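You operate a simulated robot arm through the tools that you are given. There is no shell and no other tool.

You run a simulated robot arm. Do the job below in one go: nothing can be reset, and whatever is moved stays where it is left.

Task
Zero the tally, pack the medium ripe orange in the cell for its size, wrap it and tally it.
Fine: it lies on the grey rack; press 0 pcs once before packing; set it down gently, upright; press +1 once after wrapping.

It is judged by the outcome, as a careful person would: the job done as asked, and still so three seconds after it is handed in. It fails if anything else is knocked over, pushed out of place, dropped, spilled or broken.

Robot
A 6-joint arm with a two-finger parallel gripper, fixed in place. Base frame: the origin is at the foot of the arm, x ahead of it, y to its left, z up; the work surface is at about z = 0. Readings come in m, degrees, newtons and seconds.
With the tool pointing down near the work surface it reaches from about 0.18 to 0.46 m from the base axis. Its first joint turns from -70.0 to 70.0 degrees. Payload 1.9 kg.
Tool frame: the origin (TCP) lies between the finger pads and is the grasp point; the fingertips stand 0.023 m ahead of it; z points along the fingers, y is the line along which they close. Largest opening 0.094 m; finger width 0.038, thickness 0.01; the body of the gripper, 0.054 by 0.096 m, starts 0.039 m behind the TCP.
Orientation is that of the tool frame in the base frame, as [roll, pitch, yaw] about the fixed x, y, z axes, in that order (R = Rz(yaw) Ry(pitch) Rx(roll)). With the fingers straight down and closing along the base's y, the tool's x points along the base's -x, its y along +y and its z along -z.

Tools
- The arm moves only by the tool nudge_tool. Its argument "plan" is a list of rows, each a list of 3 entries, a list of its own where there are three numbers: the gripper command, from -1 (fully open) to 1 (shut), values between in proportion, then the shift along the base's x, y, z in cm, then the turn, a rotation vector about the base's x, y, z in degrees. In form: [[gripper, [x, y, z], [wx, wy, wz]], ...]. A call has 1 to 20 rows; each row shifts and turns the commanded pose from where the row before left it. Rows are played at 5 a second. More than 0.05 m and 8.6 degrees between two rows, or a gripper value outside its range, and nothing of the call is played. Where a pose cannot be reached the arm comes as near as it can. A force on the tool above 40 N (or 10 N above the force at the start of the call, whichever is more), or a blocked arm, ends the call early, and 0.2 s more pass. Each finger travels about 0.108 m/s and halts on what it meets, pressing with about 31 N; the grip force reading is that of the motor and also rises with nothing between the fingers. The clock runs only during rows and for 0.2 s after the last one: add rows that do not move to give the fingers time. The reply holds the time, the measured pose of the TCP, the force on the tool along the base axes, the opening and the grip force, in the units named above and with some noise, with the torque about the TCP (base axes, N m) and any sound that the robot's microphone picked up.
- Cameras (640 x 400 px; columns grow to the right, rows downward): "scene" is fixed at [0.0453, 0.3006, 0.4427]; the picture's right is [-0.86, -0.50, 0.00], its down [-0.19, 0.32, -0.93] and it looks along [0.47, -0.80, -0.37] (base axes); focal length 313 px, centre (320, 200). "wrist" rides on the gripper at [0.087, 0.016, -0.074] in the tool frame; the picture's right is [-0.18, 0.98, 0.00], its down [-0.58, -0.11, -0.81] and it looks along [-0.79, -0.15, 0.59] (tool axes); focal length 243 px, centre (320, 200). There is no depth. A picture from a camera that has moved, and an enlarged one, comes with that camera's place and axes in the base frame and with its lens.
- snapshot(camera): a new picture of that camera. It takes no simulated time.
- inspect(camera, box): a new picture of the part [left, top, right, bottom] of that camera's present view, enlarged. It takes no simulated time.
- finish_job(): hands the job in; it is judged then, once.

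Nothing tells you positions but the pictures and the camera data. Unless the task says otherwise, let go and move clear before handing in.

The tools are called after ">>>" as a command line: name --argument value ..., lists and objects as JSON in quotes. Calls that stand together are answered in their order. nudge_tool: Moves the arm, as the interface text tells. Its arguments: {"type":"object","properties":{"plan":{"type":"array"}},"required":["plan"]} The other tools are called the same way: snapshot (camera) takes a picture; inspect (camera, box) takes an enlarged picture of a part of a camera's view; finish_job () hands the job in.

At the start:

```text
time: 0.0
position: [0.2329, -0.1178, 0.3246]
tool_rot: [179.9, 0.2, -179.9]
ft_force: [0.1, 1.3, -0.3]
ft_torque: [0.01, -0.01, -0.01]
finger_gap: 0.0939
finger_force: 0.1
```

scene: 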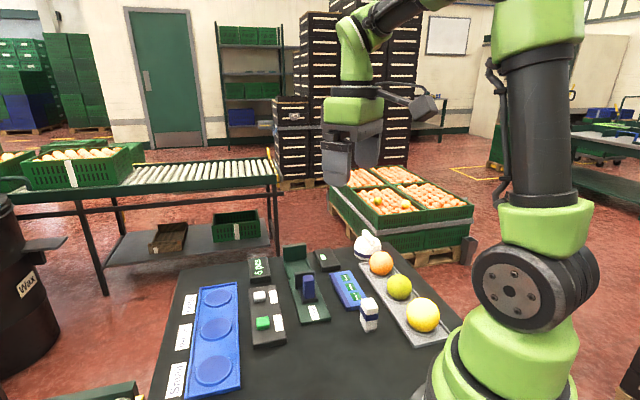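
wrist: 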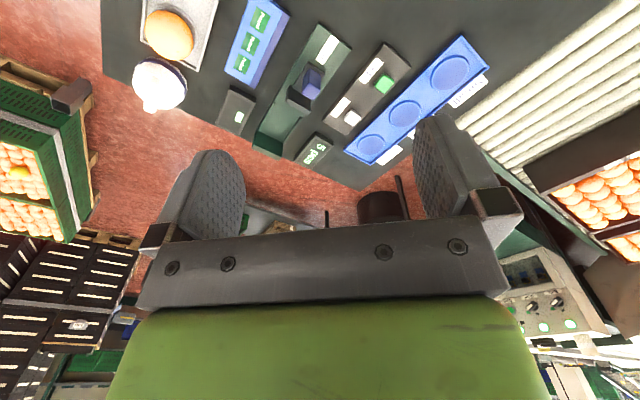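

I see a black table with a blue three-cell tray, a tally device with buttons, a green wrapping device, and a grey rack with fruits. I'll take enlarged views first to read the labels and work out positions.

>>> inspect --camera "scene" --box '[150, 230, 310, 400]'

>>> inspect --camera "scene" --box '[300, 220, 470, 360]'

>>> inspect --camera "wrist" --box '[100, 0, 500, 200]'

>>> inspect --camera "scene" --box '[230, 230, 340, 350]'

```text
2.35 times, centred on (230, 315) of scene
camera zoom: at [0.0453, 0.3006, 0.4427], right [-0.86, -0.5, 0.0], down [-0.19, 0.32, -0.93], along [0.47, -0.8, -0.37], focal length 737 px, centre (532, -71)
```

zoom: 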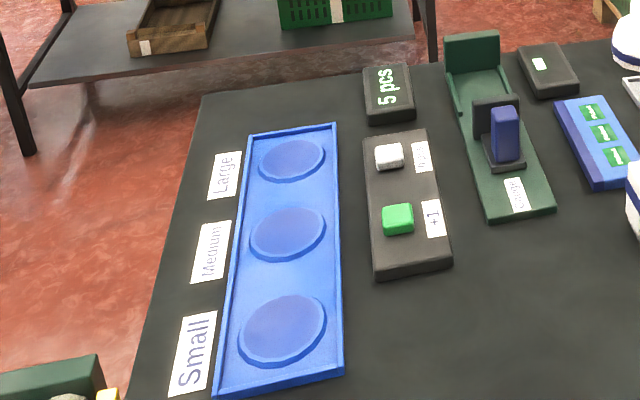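

```text
2.86 times, centred on (385, 290) of scene
camera zoom: at [0.0453, 0.3006, 0.4427], right [-0.86, -0.5, 0.0], down [-0.19, 0.32, -0.93], along [0.47, -0.8, -0.37], focal length 895 px, centre (134, -57)
```

zoom: 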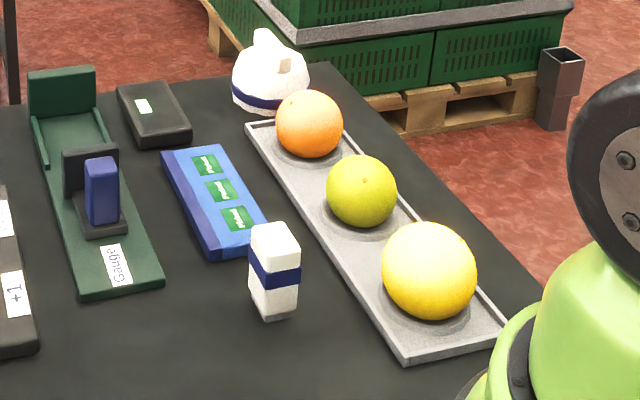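

```text
1.60 times, centred on (300, 100) of wrist
camera zoom: at [0.1451, -0.1022, 0.4], right [0.18, 0.98, 0.0], down [0.58, -0.11, 0.81], along [0.79, -0.15, -0.59], focal length 388 px, centre (352, 360)
```

zoom: 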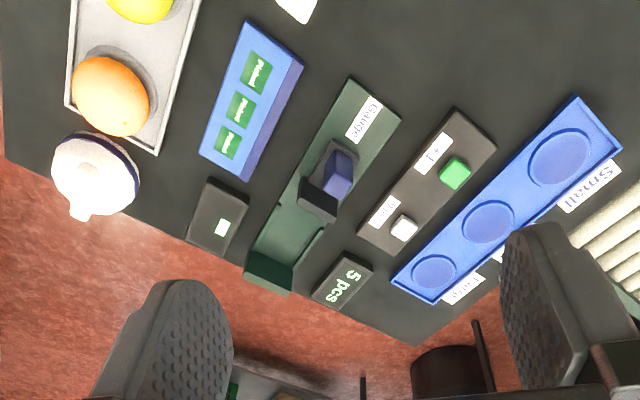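

```text
3.33 times, centred on (285, 290) of scene
camera zoom: at [0.0453, 0.3006, 0.4427], right [-0.86, -0.5, 0.0], down [-0.19, 0.32, -0.93], along [0.47, -0.8, -0.37], focal length 1044 px, centre (437, -100)
```

zoom: 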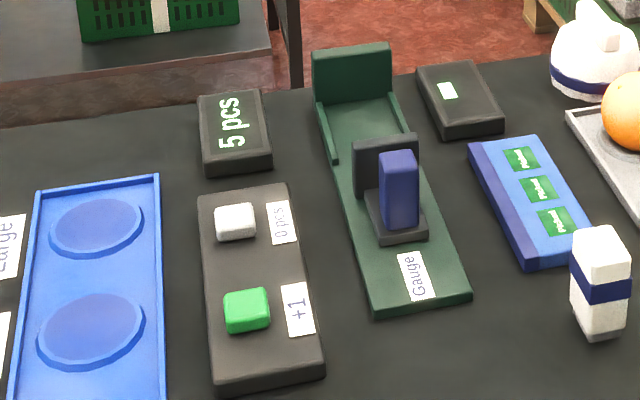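

The labels need a closer look: the blue strip, the small black box, the white hood and the fruits.

>>> inspect --camera "scene" --box '[325, 260, 385, 340]'

>>> inspect --camera "scene" --box '[345, 225, 405, 280]'

>>> inspect --camera "scene" --box '[375, 250, 455, 350]'

>>> inspect --camera "wrist" --box '[100, 0, 300, 140]'

>>> inspect --camera "scene" --box '[275, 235, 345, 330]'

>>> inspect --camera "scene" --box '[60, 360, 200, 400]'

```text
5.00 times, centred on (355, 300) of scene
camera zoom: at [0.0453, 0.3006, 0.4427], right [-0.86, -0.5, 0.0], down [-0.19, 0.32, -0.93], along [0.47, -0.8, -0.37], focal length 1566 px, centre (145, -300)
```

zoom: 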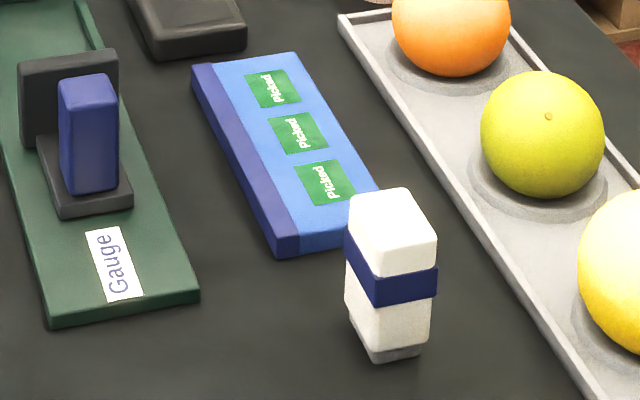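

```text
7.27 times, centred on (375, 252) of scene
camera zoom: at [0.0453, 0.3006, 0.4427], right [-0.86, -0.5, 0.0], down [-0.19, 0.32, -0.93], along [0.47, -0.8, -0.37], focal length 2279 px, centre (-80, -182)
```

zoom: 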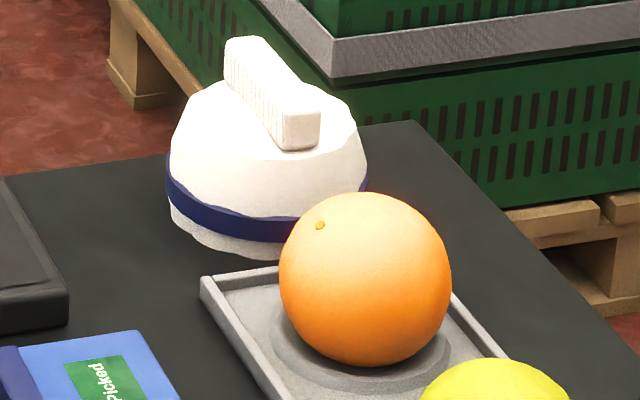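

```text
4.00 times, centred on (415, 300) of scene
camera zoom: at [0.0453, 0.3006, 0.4427], right [-0.86, -0.5, 0.0], down [-0.19, 0.32, -0.93], along [0.47, -0.8, -0.37], focal length 1253 px, centre (-60, -200)
```

zoom: 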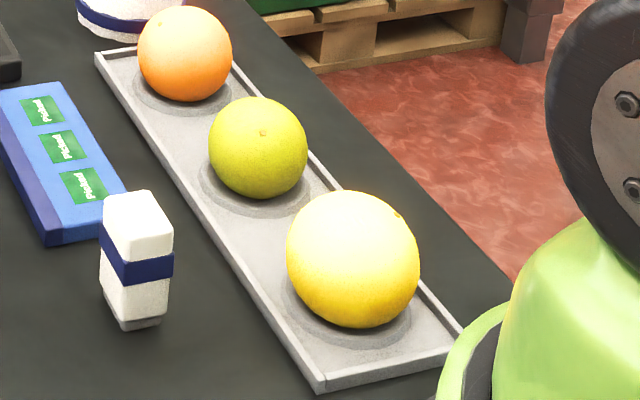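

```text
2.86 times, centred on (200, 70) of wrist
camera zoom: at [0.1451, -0.1022, 0.4], right [0.18, 0.98, 0.0], down [0.58, -0.11, 0.81], along [0.79, -0.15, -0.59], focal length 693 px, centre (663, 571)
```

zoom: 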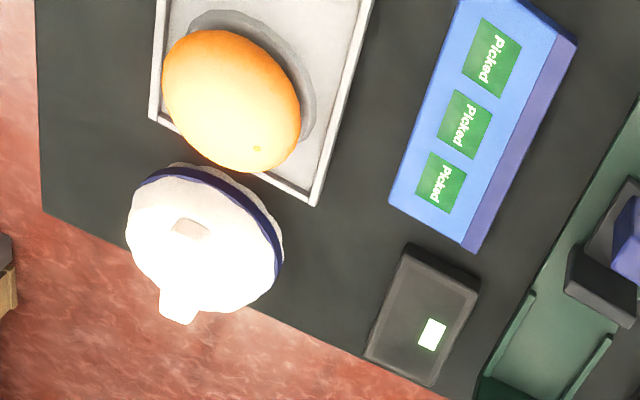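

```text
4.21 times, centred on (310, 282) of scene
camera zoom: at [0.0453, 0.3006, 0.4427], right [-0.86, -0.5, 0.0], down [-0.19, 0.32, -0.93], along [0.47, -0.8, -0.37], focal length 1319 px, centre (362, -147)
```

zoom: 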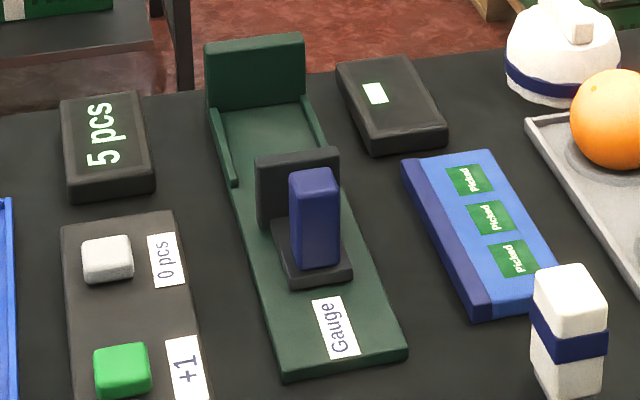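

```text
4.57 times, centred on (130, 380) of scene
camera zoom: at [0.0453, 0.3006, 0.4427], right [-0.86, -0.5, 0.0], down [-0.19, 0.32, -0.93], along [0.47, -0.8, -0.37], focal length 1432 px, centre (1189, -623)
```

zoom: 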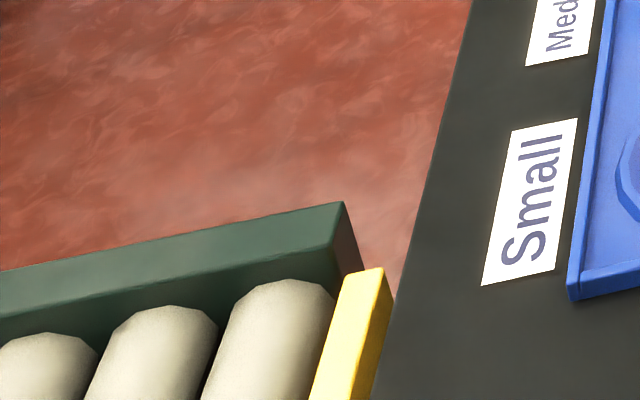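

Layout as I read it:
- The blue tray's cells are labelled Large (far), Medium and Small (near).
- The tally has a white 0 pcs button and a green +1 button.
- The rack holds an orange-coloured ripe fruit (far end), a green unripe one, and a big yellow one.
- A white dome wrap with a fin handle stands beyond the rack.

I'll turn the arm toward the rack for a closer look.

>>> nudge_tool --plan '[[-1, [-0.9, -1.3, -1.0], [0, 0, -7.1]], [-1, [-0.9, -1.3, -1.0], [0, 0, -7.1]], [-1, [-0.9, -1.3, -1.0], [0, 0, -7.1]], [-1, [-0.9, -1.3, -1.0], [0, 0, -7.1]], [-1, [-0.9, -1.3, -1.0], [0, 0, -7.1]], [-1, [-0.9, -1.3, -1.0], [0, 0, -7.1]], [-1, [-0.9, -1.3, -1.0], [0, 0, -7.1]], [-1, [0, 0, 0], [0, 0, 0]]]'

>>> snapshot --camera "wrist"

>>> snapshot --camera "scene"

```text
time: 1.8
position: [0.1695, -0.2095, 0.2553]
tool_rot: [179.9, 0.1, 130.2]
ft_force: [-0.5, 0.3, 0.2]
ft_torque: [-0.01, 0.04, 0.04]
finger_gap: 0.0939
finger_force: 0.1
```

```text
taken
camera wrist: at [0.1254, -0.1327, 0.3297], right [0.87, 0.49, 0.0], down [0.29, -0.51, 0.81], along [0.4, -0.7, -0.59], focal length 243 px, centre (320, 200)
```

wrist: 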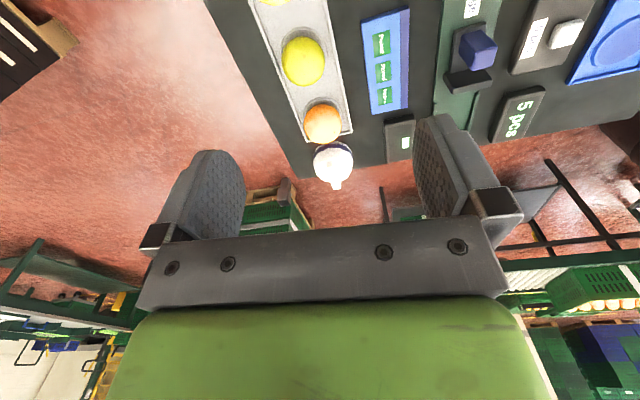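

```text
taken
```

scene: 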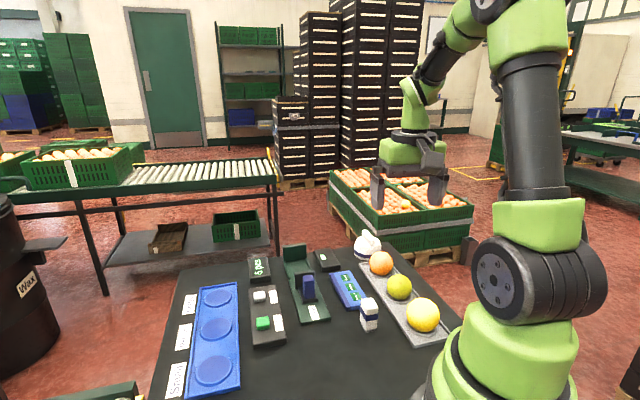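

The arm now faces the rack. I'll enlarge this wrist view to triangulate the fruit and the wrap.

>>> inspect --camera "wrist" --box '[250, 0, 420, 200]'

>>> inspect --camera "wrist" --box '[290, 90, 370, 200]'

>>> inspect --camera "wrist" --box '[380, 0, 640, 160]'

```text
2.00 times, centred on (335, 100) of wrist
camera zoom: at [0.1254, -0.1327, 0.3297], right [0.87, 0.49, 0.0], down [0.29, -0.51, 0.81], along [0.4, -0.7, -0.59], focal length 485 px, centre (290, 400)
```

zoom: 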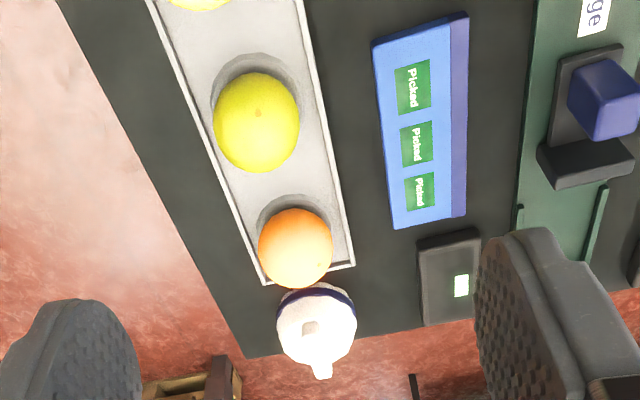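

```text
3.64 times, centred on (330, 145) of wrist
camera zoom: at [0.1254, -0.1327, 0.3297], right [0.87, 0.49, 0.0], down [0.29, -0.51, 0.81], along [0.4, -0.7, -0.59], focal length 882 px, centre (284, 400)
```

zoom: 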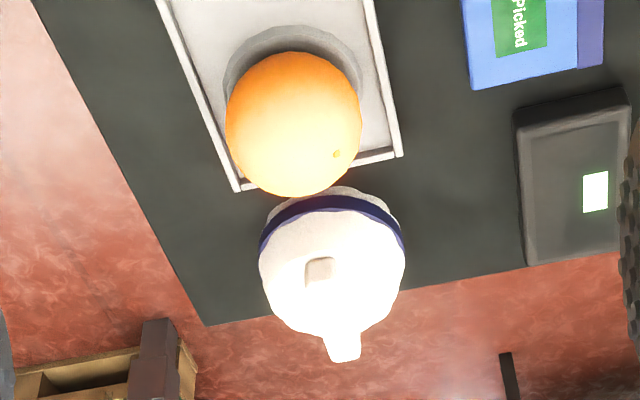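

```text
2.46 times, centred on (510, 80) of wrist
camera zoom: at [0.1254, -0.1327, 0.3297], right [0.87, 0.49, 0.0], down [0.29, -0.51, 0.81], along [0.4, -0.7, -0.59], focal length 597 px, centre (-148, 495)
```

zoom: 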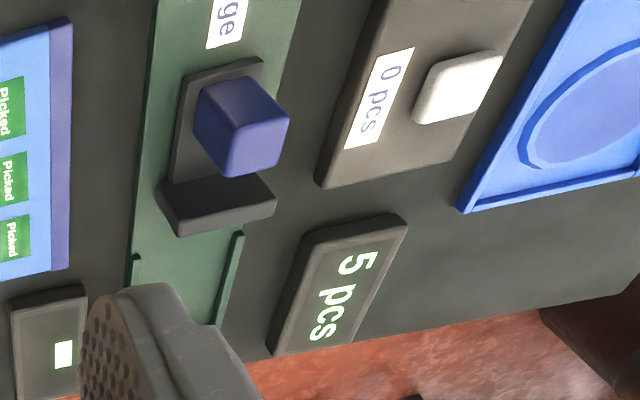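

The fin and rack both run along about -45°, and the wrap stands close behind the orange. The orange is the ripe one and measures between the green and yellow fruits (about 54 mm, against 50 and 60), so it goes in the Medium cell. I'll go over the white 0 pcs button first, at about (0.417, -0.092), with the gripper closed.

>>> nudge_tool --plan '[[1, [2.475, 1.165, -0.85], [0, 0, 0.48]], [1, [2.475, 1.165, -0.85], [0, 0, 0.48]], [1, [2.475, 1.165, -0.85], [0, 0, 0.48]], [1, [2.475, 1.165, -0.85], [0, 0, 0.48]], [1, [2.475, 1.165, -0.85], [0, 0, 0.48]], [1, [2.475, 1.165, -0.85], [0, 0, 0.48]], [1, [2.475, 1.165, -0.85], [0, 0, 0.48]], [1, [2.475, 1.165, -0.85], [0, 0, 0.48]], [1, [2.475, 1.165, -0.85], [0, 0, 0.48]], [1, [2.475, 1.165, -0.85], [0, 0, 0.48]], [1, [0, 0, 0], [0, 0, 0]], [1, [0, 0, 0], [0, 0, 0]]]'

>>> snapshot --camera "wrist"

>>> snapshot --camera "scene"

```text
time: 4.4
position: [0.4172, -0.0935, 0.1707]
tool_rot: [180.0, 0.1, 135.0]
ft_force: [0.2, 0.2, 0.5]
ft_torque: [0.01, -0.03, -0.01]
finger_gap: 0.0002
finger_force: 31.2
```

```text
taken
camera wrist: at [0.3669, -0.02, 0.2458], right [0.82, 0.57, 0.0], down [0.33, -0.49, 0.81], along [0.46, -0.66, -0.59], focal length 243 px, centre (320, 200)
```

wrist: 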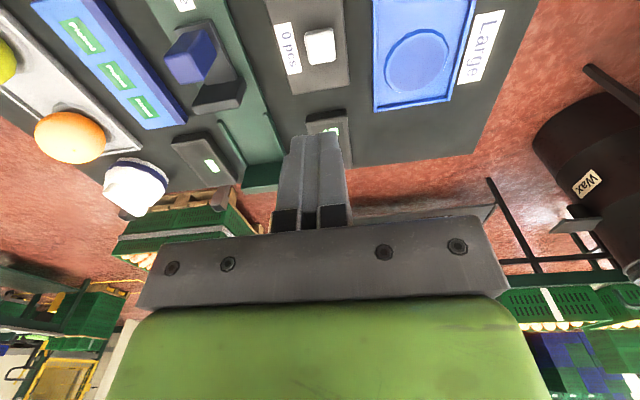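

```text
taken
```

scene: 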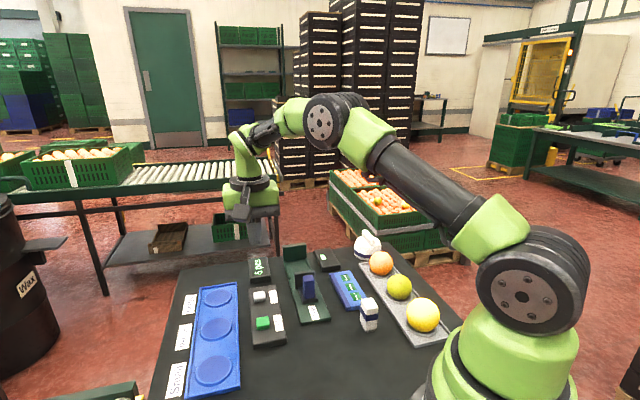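

The white button lines up with the TCP in the wrist view. I'll descend to just above it and check before pressing.

>>> nudge_tool --plan '[[1, [0, 0, -2.0], [0, 0, 0]], [1, [0, 0, -2.0], [0, 0, 0]], [1, [0, 0, -2.0], [0, 0, 0]], [1, [0, 0, -2.0], [0, 0, 0]], [1, [0, 0, -1.7], [0, 0, 0]], [1, [0, 0, 0], [0, 0, 0]]]'

>>> snapshot --camera "wrist"

>>> inspect --camera "scene" --box '[210, 230, 330, 350]'

```text
time: 5.8
position: [0.4174, -0.0932, 0.0725]
tool_rot: [179.8, 0.1, 135.1]
ft_force: [0.4, 0.1, -0.1]
ft_torque: [0.0, 0.0, 0.0]
finger_gap: 0.0001
finger_force: 30.7
```

```text
taken
camera wrist: at [0.3666, -0.0196, 0.1473], right [0.82, 0.57, 0.0], down [0.33, -0.49, 0.81], along [0.46, -0.66, -0.59], focal length 243 px, centre (320, 200)
```

wrist: 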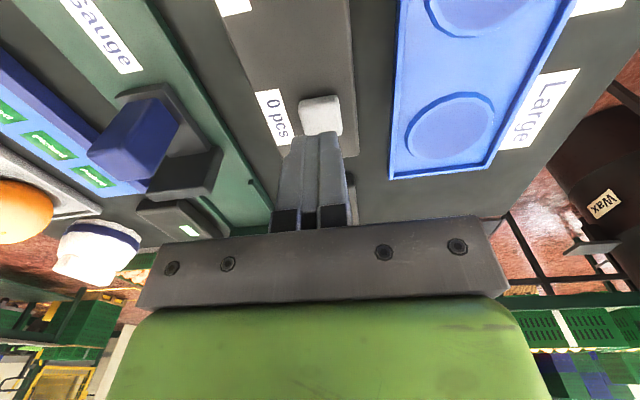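

```text
3.33 times, centred on (270, 290) of scene
camera zoom: at [0.0453, 0.3006, 0.4427], right [-0.86, -0.5, 0.0], down [-0.19, 0.32, -0.93], along [0.47, -0.8, -0.37], focal length 1044 px, centre (487, -100)
```

zoom: 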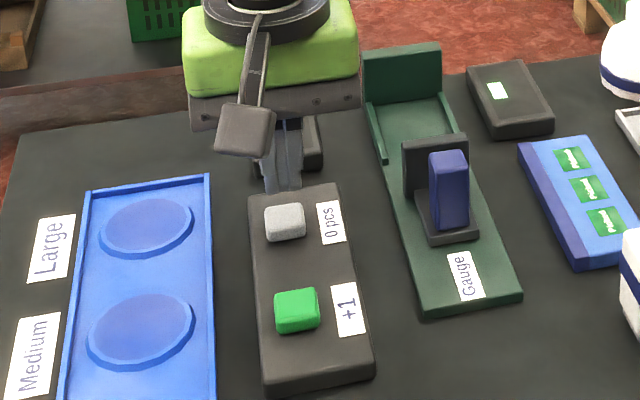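

The fingertips are about 5 cm up and right over the white button. I'll step down slowly, watching the force and the display.

>>> nudge_tool --plan '[[1, [0, 0, -0.6], [0, 0, 0]], [1, [0, 0, -0.6], [0, 0, 0]], [1, [0, 0, -0.6], [0, 0, 0]], [1, [0, 0, 0], [0, 0, 0]]]'

>>> inspect --camera "scene" --box '[230, 240, 310, 330]'

>>> snapshot --camera "wrist"

```text
time: 6.8
position: [0.4172, -0.0927, 0.0548]
tool_rot: [179.9, 0.0, 135.1]
ft_force: [0.5, 0.9, 0.0]
ft_torque: [0.03, 0.01, 0.01]
finger_gap: 0.0
finger_force: 31.7
```

```text
4.44 times, centred on (270, 285) of scene
camera zoom: at [0.0453, 0.3006, 0.4427], right [-0.86, -0.5, 0.0], down [-0.19, 0.32, -0.93], along [0.47, -0.8, -0.37], focal length 1392 px, centre (542, -178)
```

zoom: 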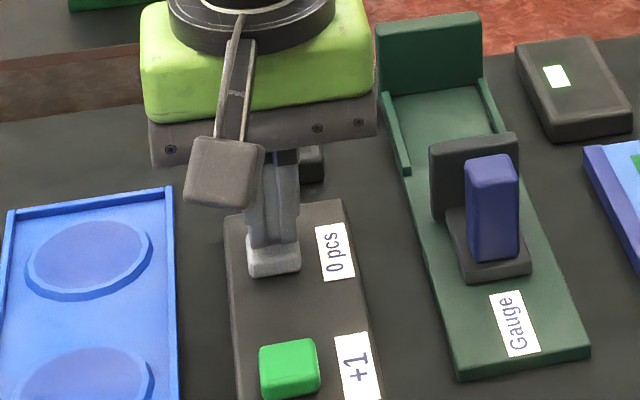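

```text
taken
camera wrist: at [0.3668, -0.0195, 0.1289], right [0.82, 0.57, 0.0], down [0.33, -0.49, 0.81], along [0.46, -0.66, -0.59], focal length 243 px, centre (320, 200)
```

wrist: 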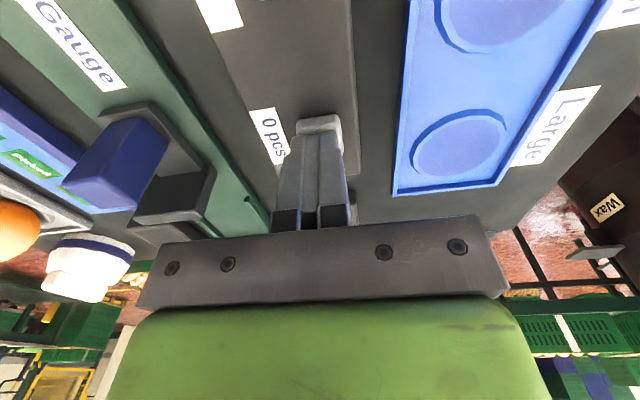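

The tips are just over the button. I'll continue down in smaller steps.

>>> nudge_tool --plan '[[1, [0, 0, -0.3], [0, 0, 0]], [1, [0, 0, -0.3], [0, 0, 0]], [1, [0, 0, 0], [0, 0, 0]]]'

>>> inspect --camera "wrist" --box '[240, 80, 400, 200]'

>>> inspect --camera "scene" --box '[240, 270, 290, 310]'

```text
time: 7.6
position: [0.4174, -0.0917, 0.0493]
tool_rot: [179.9, 0.2, 135.0]
ft_force: [-0.1, 1.2, 0.0]
ft_torque: [0.01, 0.02, -0.06]
finger_gap: 0.0
finger_force: 31.0
```

```text
3.33 times, centred on (320, 140) of wrist
camera zoom: at [0.3666, -0.0196, 0.1235], right [0.82, 0.57, 0.0], down [0.33, -0.49, 0.81], along [0.46, -0.66, -0.59], focal length 809 px, centre (320, 400)
```

zoom: 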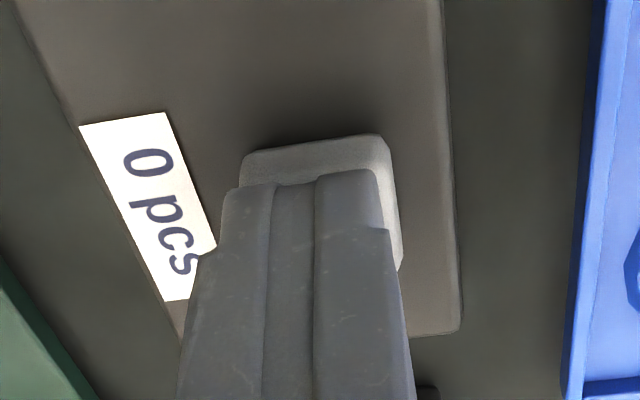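

```text
10.00 times, centred on (265, 290) of scene
camera zoom: at [0.0452, 0.3006, 0.4427], right [-0.86, -0.5, 0.0], down [-0.19, 0.32, -0.93], along [0.47, -0.8, -0.37], focal length 3133 px, centre (870, -700)
```

zoom: 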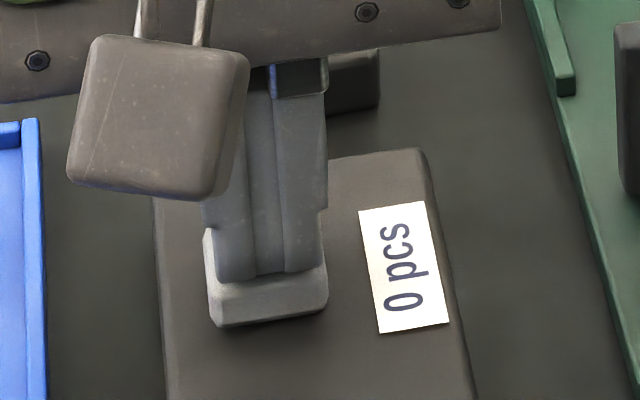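

There's no contact yet with the tips at about 26 mm. I'll keep stepping down.

>>> nudge_tool --plan '[[1, [0, 0, -0.2], [0, 0, 0]], [1, [0, 0, -0.2], [0, 0, 0]], [1, [0, 0, 0], [0, 0, 0]]]'

>>> inspect --camera "scene" --box '[240, 270, 290, 310]'

```text
time: 8.4
position: [0.4169, -0.0943, 0.0452]
tool_rot: [179.9, 0.2, 135.1]
ft_force: [0.1, 0.6, 1.4]
ft_torque: [0.01, 0.01, -0.02]
finger_gap: 0.0001
finger_force: 31.3
heard: click
```

```text
10.00 times, centred on (265, 290) of scene
camera zoom: at [0.0452, 0.3006, 0.4427], right [-0.86, -0.5, 0.0], down [-0.19, 0.32, -0.93], along [0.47, -0.8, -0.37], focal length 3133 px, centre (870, -700)
```

zoom: 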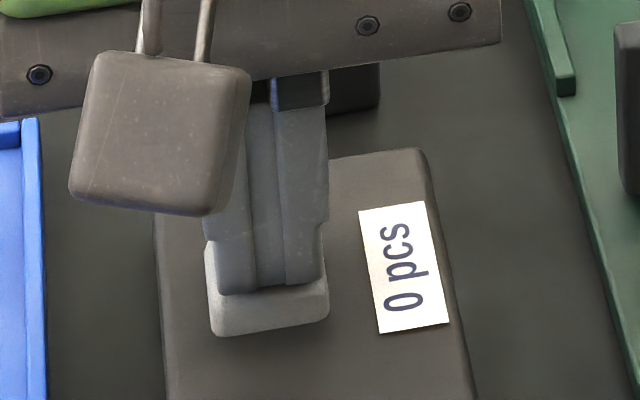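

I heard a click. I'll rise straight up and read the display.

>>> nudge_tool --plan '[[1, [0, 0, 1.0], [0, 0, 0]], [1, [0, 0, 2.0], [0, 0, 0]], [1, [0, 0, 3.0], [0, 0, 0]], [1, [0, 0, 3.0], [0, 0, 0]], [1, [0, 0, 3.0], [0, 0, 0]], [1, [0, 0, 0], [0, 0, 0]]]'

>>> inspect --camera "scene" --box '[220, 240, 320, 350]'

>>> snapshot --camera "wrist"

```text
time: 9.8
position: [0.4181, -0.0926, 0.1652]
tool_rot: [179.9, 0.0, 135.2]
ft_force: [-0.1, 0.1, 0.2]
ft_torque: [0.0, 0.01, 0.01]
finger_gap: 0.0002
finger_force: 30.6
```

```text
3.64 times, centred on (270, 295) of scene
camera zoom: at [0.0452, 0.3006, 0.4427], right [-0.86, -0.5, 0.0], down [-0.19, 0.32, -0.93], along [0.47, -0.8, -0.37], focal length 1139 px, centre (502, -146)
```

zoom: 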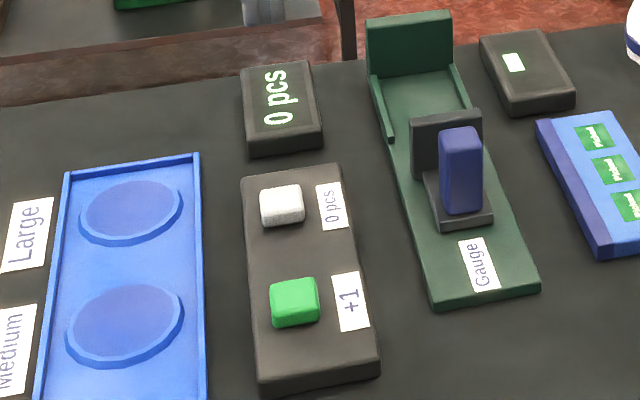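

```text
taken
camera wrist: at [0.3675, -0.019, 0.2402], right [0.82, 0.57, 0.0], down [0.33, -0.49, 0.81], along [0.46, -0.66, -0.59], focal length 243 px, centre (320, 200)
```

wrist: 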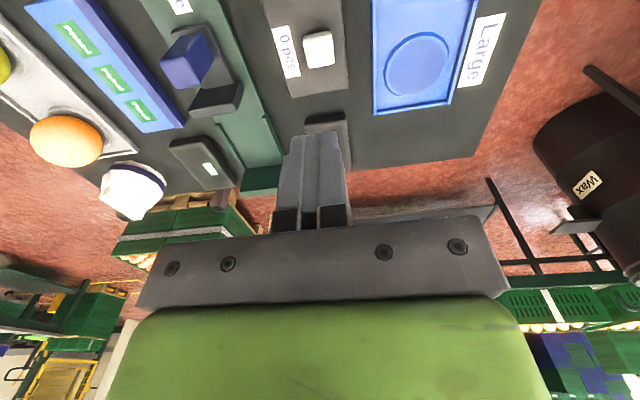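

The display now reads "0 pcs". Next I'll move above the ripe orange at about (0.237, -0.317), opening the gripper on the way.

>>> nudge_tool --plan '[[1, [-1.816, -2.244, 0.15], [0, 0, 0]], [1, [-1.816, -2.244, 0.15], [0, 0, 0]], [0, [-1.816, -2.244, 0.15], [0, 0, 0]], [-1, [-1.816, -2.244, 0.15], [0, 0, 0]], [-1, [-1.816, -2.244, 0.15], [0, 0, 0]], [-1, [-1.816, -2.244, 0.15], [0, 0, 0]], [-1, [-1.816, -2.244, 0.15], [0, 0, 0]], [-1, [-1.816, -2.244, 0.15], [0, 0, 0]], [-1, [-1.816, -2.244, 0.15], [0, 0, 0]], [-1, [-1.816, -2.244, 0.15], [0, 0, 0]], [-1, [0, 0, 0], [0, 0, 0]], [-1, [0, 0, 0], [0, 0, 0]]]'

>>> snapshot --camera "wrist"

>>> snapshot --camera "scene"

```text
time: 12.4
position: [0.2372, -0.3158, 0.1787]
tool_rot: [-180.0, 0.1, 135.1]
ft_force: [-1.1, -0.2, -0.1]
ft_torque: [-0.03, 0.0, 0.01]
finger_gap: 0.0941
finger_force: 0.1
```

```text
taken
camera wrist: at [0.1852, -0.2431, 0.254], right [0.82, 0.57, 0.0], down [0.33, -0.49, 0.81], along [0.46, -0.66, -0.59], focal length 243 px, centre (320, 200)
```

wrist: 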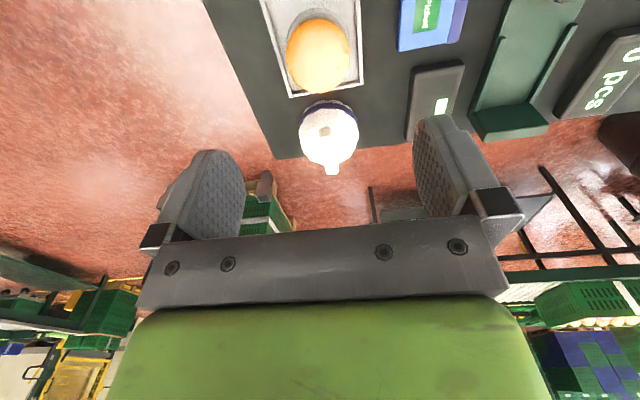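

```text
taken
```

scene: 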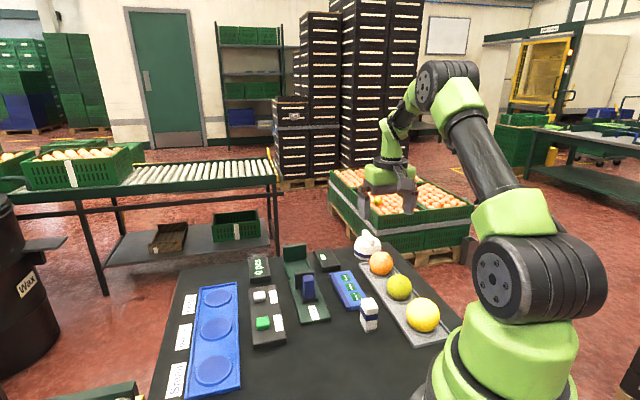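

>>> inspect --camera "wrist" --box '[240, 0, 400, 190]'

```text
2.11 times, centred on (320, 95) of wrist
camera zoom: at [0.1852, -0.2431, 0.254], right [0.82, 0.57, 0.0], down [0.33, -0.49, 0.81], along [0.46, -0.66, -0.59], focal length 511 px, centre (320, 421)
```

zoom: 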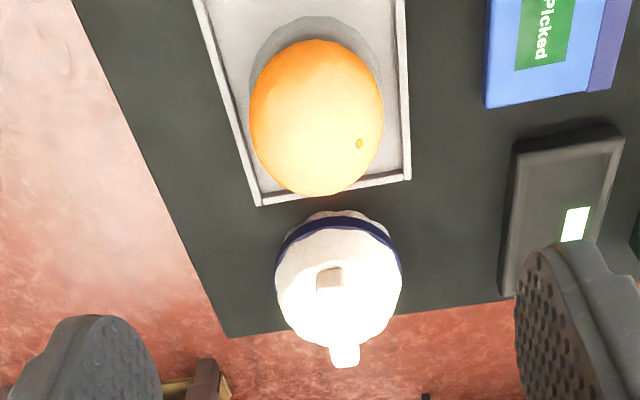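

The ripe orange is centred about 8 mm further out than the TCP, with its equator at about 33 mm height. I'll shift, set the opening to about 8 cm, descend part way and check again.

>>> nudge_tool --plan '[[-0.7, [0.15, -0.4, -1.0], [0, 0, 0]], [-0.7, [0.15, -0.35, -2.0], [0, 0, 0]], [-0.7, [0, 0, -2.0], [0, 0, 0]], [-0.7, [0, 0, -2.0], [0, 0, 0]], [-0.7, [0, 0, 0], [0, 0, 0]]]'

>>> snapshot --camera "wrist"

>>> inspect --camera "scene" --box '[320, 180, 460, 300]'

```text
time: 13.6
position: [0.2399, -0.3241, 0.1099]
tool_rot: [179.9, 0.2, 135.1]
ft_force: [0.2, 0.4, 0.5]
ft_torque: [-0.01, -0.01, 0.01]
finger_gap: 0.0797
finger_force: 0.1
```

```text
taken
camera wrist: at [0.1893, -0.2511, 0.1855], right [0.82, 0.57, 0.0], down [0.33, -0.49, 0.81], along [0.46, -0.66, -0.59], focal length 243 px, centre (320, 200)
```

wrist: 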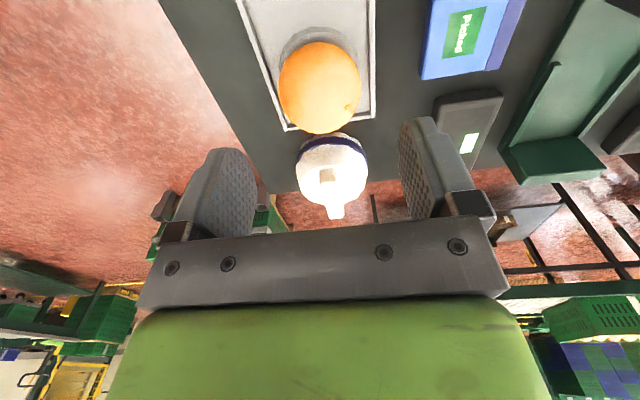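

```text
3.33 times, centred on (390, 240) of scene
camera zoom: at [0.0453, 0.3006, 0.4427], right [-0.86, -0.5, 0.0], down [-0.19, 0.32, -0.93], along [0.47, -0.8, -0.37], focal length 1044 px, centre (87, 67)
```

zoom: 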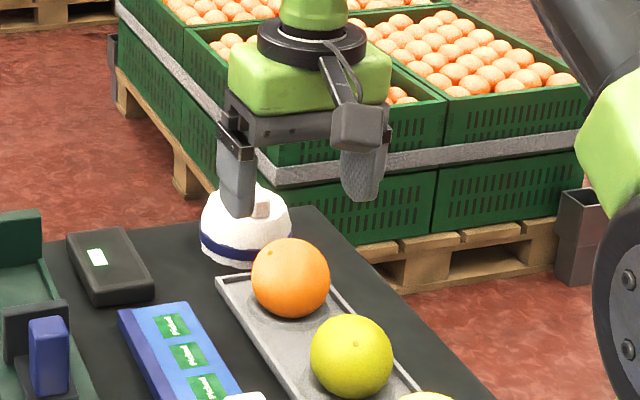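

The orange is centred between the fingers to within 2 mm. I'll descend so the tips stop just above the rack's lip, then check.

>>> nudge_tool --plan '[[-0.7, [-0.05, 0.05, -1.5], [0, 0, 0]], [-0.7, [-0.05, 0.05, -1.5], [0, 0, 0]], [-0.7, [0, 0, -1.5], [0, 0, 0]], [-0.7, [0, 0, -1.0], [0, 0, 0]], [-0.7, [0, 0, -0.9], [0, 0, 0]], [-0.7, [0, 0, 0], [0, 0, 0]]]'

>>> snapshot --camera "wrist"

>>> inspect --camera "scene" --box '[330, 200, 450, 310]'

```text
time: 15.0
position: [0.238, -0.3223, 0.0465]
tool_rot: [179.9, 0.2, 135.1]
ft_force: [-0.3, -0.4, -0.2]
ft_torque: [0.02, 0.04, -0.01]
finger_gap: 0.0798
finger_force: 0.0
```

```text
taken
camera wrist: at [0.1875, -0.2498, 0.1218], right [0.82, 0.57, 0.0], down [0.33, -0.49, 0.81], along [0.46, -0.66, -0.59], focal length 243 px, centre (320, 200)
```

wrist: 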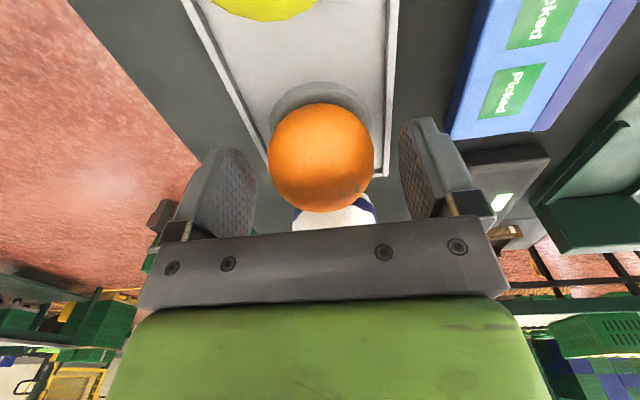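

```text
3.64 times, centred on (390, 255) of scene
camera zoom: at [0.0453, 0.3006, 0.4427], right [-0.86, -0.5, 0.0], down [-0.19, 0.32, -0.93], along [0.47, -0.8, -0.37], focal length 1139 px, centre (66, 0)
```

zoom: 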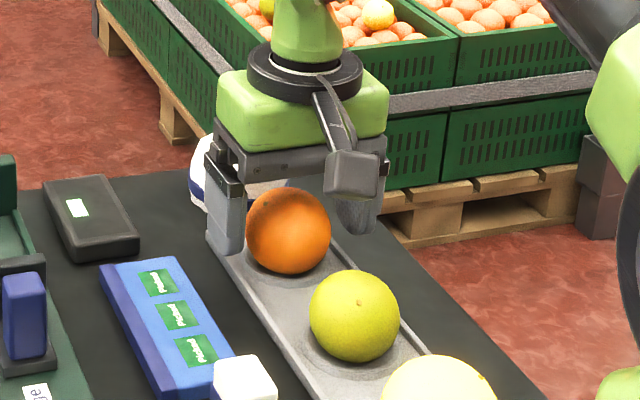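

The orange is centred to within 1 mm. Closing on it now.

>>> nudge_tool --plan '[[1, [0, 0, 0], [0, 0, 0]], [1, [0, 0, 0], [0, 0, 0]], [1, [0, 0, 0], [0, 0, 0]], [1, [0, 0, 0], [0, 0, 0]]]'

>>> snapshot --camera "wrist"

>>> inspect --camera "scene" --box '[330, 200, 450, 310]'

```text
time: 16.0
position: [0.2392, -0.3227, 0.0471]
tool_rot: [179.9, 0.1, 135.1]
ft_force: [0.6, 0.0, 0.0]
ft_torque: [-0.01, -0.05, 0.05]
finger_gap: 0.0543
finger_force: 30.8
```

```text
taken
camera wrist: at [0.1875, -0.2498, 0.122], right [0.82, 0.57, 0.0], down [0.33, -0.49, 0.81], along [0.46, -0.66, -0.59], focal length 243 px, centre (320, 200)
```

wrist: 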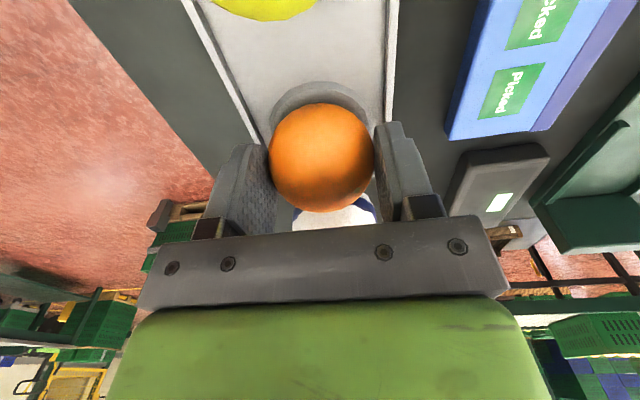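

```text
3.64 times, centred on (390, 255) of scene
camera zoom: at [0.0453, 0.3006, 0.4427], right [-0.86, -0.5, 0.0], down [-0.19, 0.32, -0.93], along [0.47, -0.8, -0.37], focal length 1139 px, centre (66, 0)
```

zoom: 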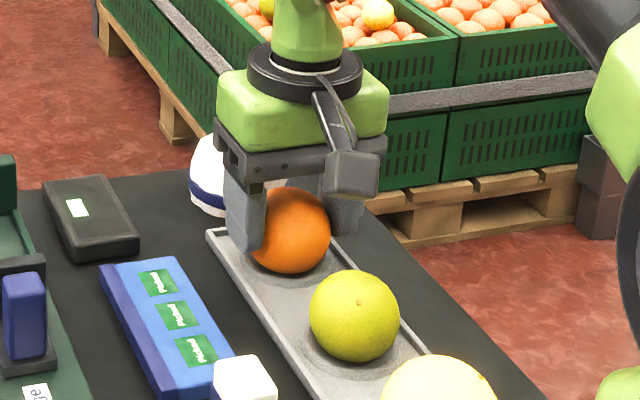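

It's gripped with a 54.3 mm gap. I'll lift straight up and check that it holds.

>>> nudge_tool --plan '[[1, [0, 0, 0.5], [0, 0, 0]], [1, [0, 0, 1.5], [0, 0, 0]], [1, [0, 0, 2.5], [0, 0, 0]], [1, [0, 0, 3], [0, 0, 0]], [1, [0, 0, 3], [0, 0, 0]], [1, [0, 0, 2.5], [0, 0, 0]], [1, [0, 0, 0], [0, 0, 0]]]'

>>> snapshot --camera "wrist"

>>> snapshot --camera "scene"

```text
time: 17.6
position: [0.2376, -0.3235, 0.1754]
tool_rot: [179.9, 0.1, 135.2]
ft_force: [0.4, 0.0, -0.7]
ft_torque: [-0.01, 0.0, -0.01]
finger_gap: 0.054
finger_force: 31.2
```

```text
taken
camera wrist: at [0.1868, -0.2499, 0.2511], right [0.82, 0.57, 0.0], down [0.33, -0.49, 0.81], along [0.46, -0.66, -0.59], focal length 243 px, centre (320, 200)
```

wrist: 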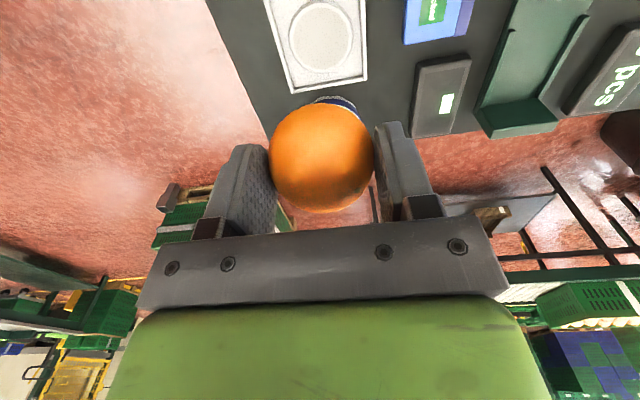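

```text
taken
```

scene: 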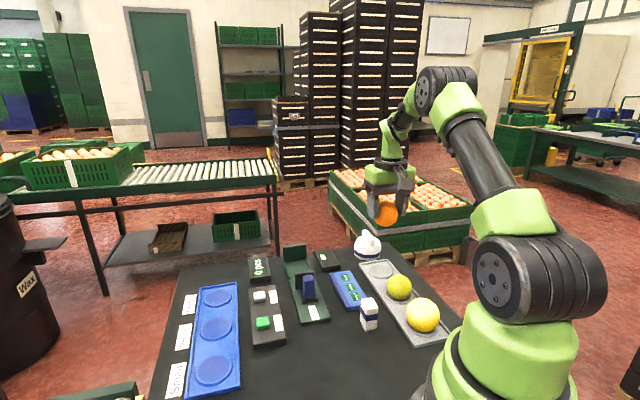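

The orange is held and the wrap is undisturbed. Moving over the Medium cell at about (0.436, 0.005).

>>> nudge_tool --plan '[[1, [0.8, 1.4, 0], [0, 0, 0]], [1, [1.7, 2.8, 0], [0, 0, 0]], [1, [1.7, 2.8, 0], [0, 0, 0]], [1, [1.7, 2.8, 0], [0, 0, 0]], [1, [1.7, 2.8, 0], [0, 0, 0]], [1, [1.7, 2.8, 0], [0, 0, 0]], [1, [1.7, 2.8, 0], [0, 0, 0]], [1, [1.7, 2.8, 0], [0, 0, 0]], [1, [1.7, 2.8, 0], [0, 0, 0]], [1, [1.7, 2.8, 0], [0, 0, 0]], [1, [1.7, 2.8, 0], [0, 0, 0]], [1, [1.7, 2.8, 0], [0, 0, 0]], [1, [0.35, 0.65, 0], [0, 0, 0]], [1, [0, 0, 0], [0, 0, 0]], [1, [0, 0, 0], [0, 0, 0]]]'

>>> snapshot --camera "wrist"

>>> snapshot --camera "scene"

```text
time: 20.8
position: [0.436, 0.0052, 0.1767]
tool_rot: [179.9, 0.0, 135.1]
ft_force: [-0.9, 0.4, -0.9]
ft_torque: [0.01, -0.02, 0.0]
finger_gap: 0.0543
finger_force: 31.1
```

```text
taken
camera wrist: at [0.3852, 0.0777, 0.2516], right [0.82, 0.57, 0.0], down [0.33, -0.49, 0.81], along [0.46, -0.66, -0.59], focal length 243 px, centre (320, 200)
```

wrist: 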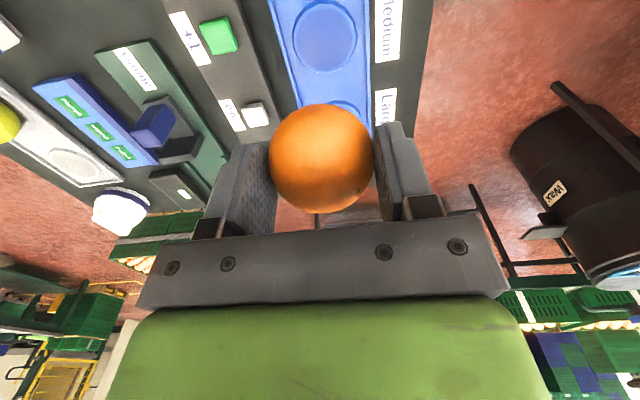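

```text
taken
```

scene: 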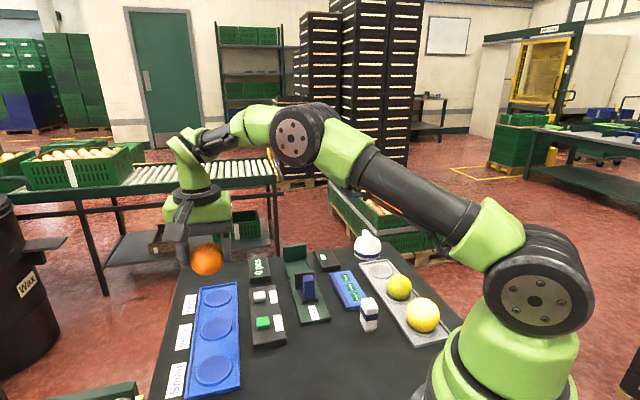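

>>> inspect --camera "wrist" --box '[240, 0, 420, 130]'

```text
3.08 times, centred on (330, 65) of wrist
camera zoom: at [0.3852, 0.0777, 0.2516], right [0.82, 0.57, 0.0], down [0.33, -0.49, 0.81], along [0.46, -0.66, -0.59], focal length 746 px, centre (289, 615)
```

zoom: 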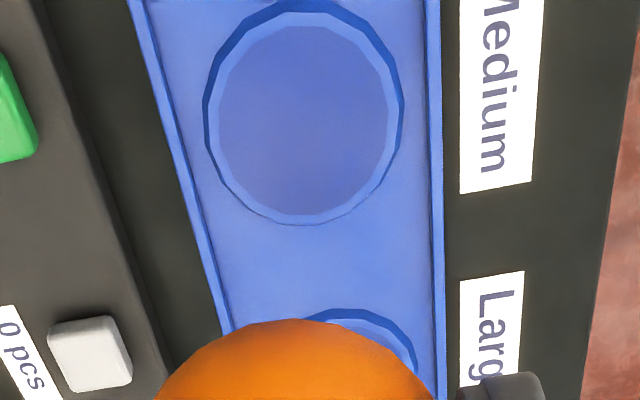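

The Medium cell's centre is about 5 mm beyond the TCP in x. I'll correct that and lower part way.

>>> nudge_tool --plan '[[1, [0.27, -0.06, -1.5], [0, 0, 0]], [1, [0.26, -0.06, -1.5], [0, 0, 0]], [1, [0, 0, -1.5], [0, 0, 0]], [1, [0, 0, -1.5], [0, 0, 0]], [1, [0, 0, -1.5], [0, 0, 0]], [1, [0, 0, 0], [0, 0, 0]]]'

>>> snapshot --camera "wrist"

>>> inspect --camera "wrist" --box '[240, 30, 420, 160]'

>>> inspect --camera "scene" --box '[150, 220, 290, 380]'

```text
time: 22.2
position: [0.4403, 0.0042, 0.1005]
tool_rot: [179.8, 0.2, 135.0]
ft_force: [-0.2, 0.2, -1.6]
ft_torque: [-0.04, -0.03, 0.01]
finger_gap: 0.0541
finger_force: 31.0
```

```text
taken
camera wrist: at [0.3903, 0.0768, 0.1757], right [0.82, 0.57, 0.0], down [0.33, -0.49, 0.81], along [0.46, -0.66, -0.59], focal length 243 px, centre (320, 200)
```

wrist: 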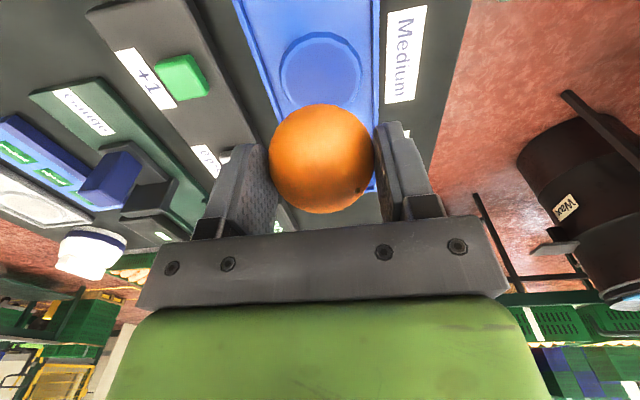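

```text
3.08 times, centred on (330, 95) of wrist
camera zoom: at [0.3903, 0.0768, 0.1757], right [0.82, 0.57, 0.0], down [0.33, -0.49, 0.81], along [0.46, -0.66, -0.59], focal length 746 px, centre (289, 523)
```

zoom: 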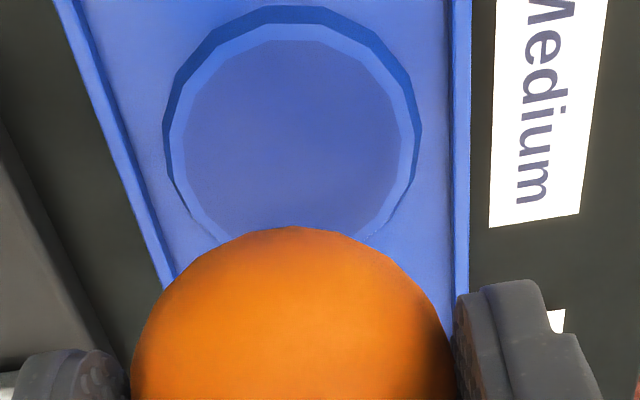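

```text
2.50 times, centred on (220, 300) of scene
camera zoom: at [0.0453, 0.3006, 0.4427], right [-0.86, -0.5, 0.0], down [-0.19, 0.32, -0.93], along [0.47, -0.8, -0.37], focal length 783 px, centre (570, -50)
```

zoom: 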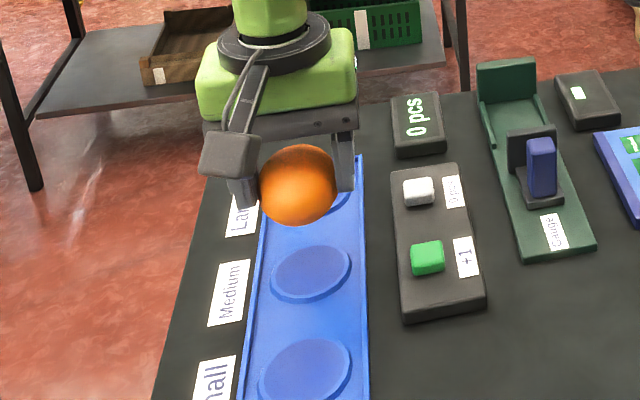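

The cell and orange are aligned to within about 1 mm. I'll lower to just above the cell floor, then settle in small steps while watching the force.

>>> nudge_tool --plan '[[1, [0, 0, -1.2], [0, 0, 0]], [1, [0, 0, -1.2], [0, 0, 0]], [1, [0, 0, -1.2], [0, 0, 0]], [1, [0, 0, -0.7], [0, 0, 0]], [1, [0, 0, -0.4], [0, 0, 0]], [1, [0, 0, 0], [0, 0, 0]]]'

>>> inspect --camera "scene" --box '[150, 240, 290, 380]'

>>> snapshot --camera "wrist"

```text
time: 23.6
position: [0.4421, 0.0041, 0.0543]
tool_rot: [179.9, 0.0, 135.1]
ft_force: [-0.4, 1.2, -0.5]
ft_torque: [-0.02, 0.01, 0.0]
finger_gap: 0.0541
finger_force: 30.7
```

```text
2.86 times, centred on (220, 310) of scene
camera zoom: at [0.0453, 0.3006, 0.4427], right [-0.86, -0.5, 0.0], down [-0.19, 0.32, -0.93], along [0.47, -0.8, -0.37], focal length 895 px, centre (606, -114)
```

zoom: 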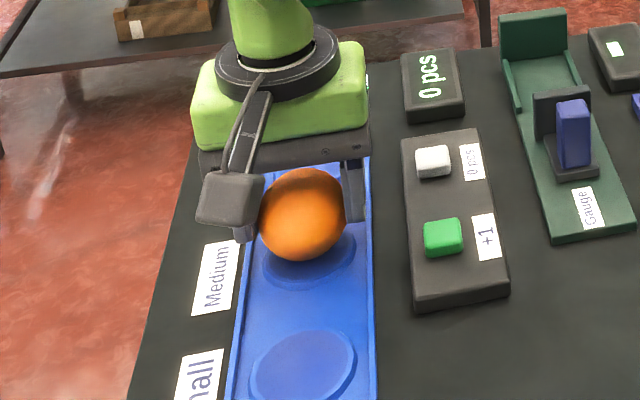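

```text
taken
camera wrist: at [0.3913, 0.0771, 0.1286], right [0.82, 0.57, 0.0], down [0.33, -0.49, 0.81], along [0.46, -0.66, -0.59], focal length 243 px, centre (320, 200)
```

wrist: 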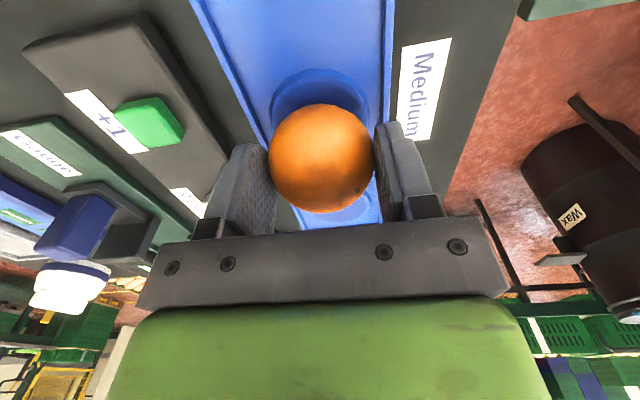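

The orange hangs about 1 cm above the cell floor. Lowering in 2 mm steps.

>>> nudge_tool --plan '[[1, [0, 0, -0.2], [0, 0, 0]], [1, [0, 0, -0.2], [0, 0, 0]], [1, [0, 0, -0.15], [0, 0, 0]], [1, [0, 0, 0], [0, 0, 0]]]'

>>> inspect --camera "scene" --box '[185, 260, 265, 340]'

```text
time: 24.6
position: [0.4413, 0.0032, 0.0488]
tool_rot: [179.8, 0.0, 135.1]
ft_force: [-0.4, 0.0, -1.1]
ft_torque: [0.02, -0.03, -0.01]
finger_gap: 0.0543
finger_force: 30.9
```

```text
5.00 times, centred on (225, 300) of scene
camera zoom: at [0.0453, 0.3006, 0.4427], right [-0.86, -0.5, 0.0], down [-0.19, 0.32, -0.93], along [0.47, -0.8, -0.37], focal length 1566 px, centre (795, -300)
```

zoom: 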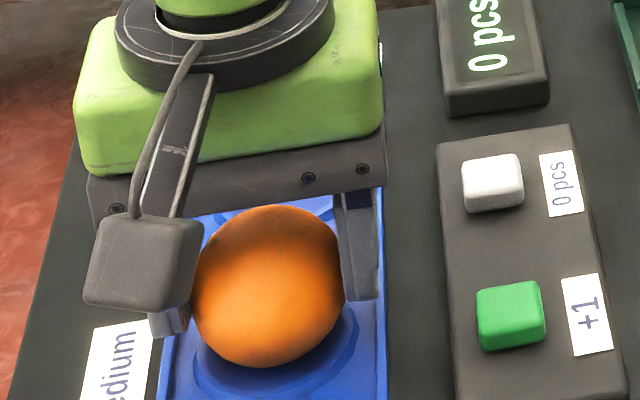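

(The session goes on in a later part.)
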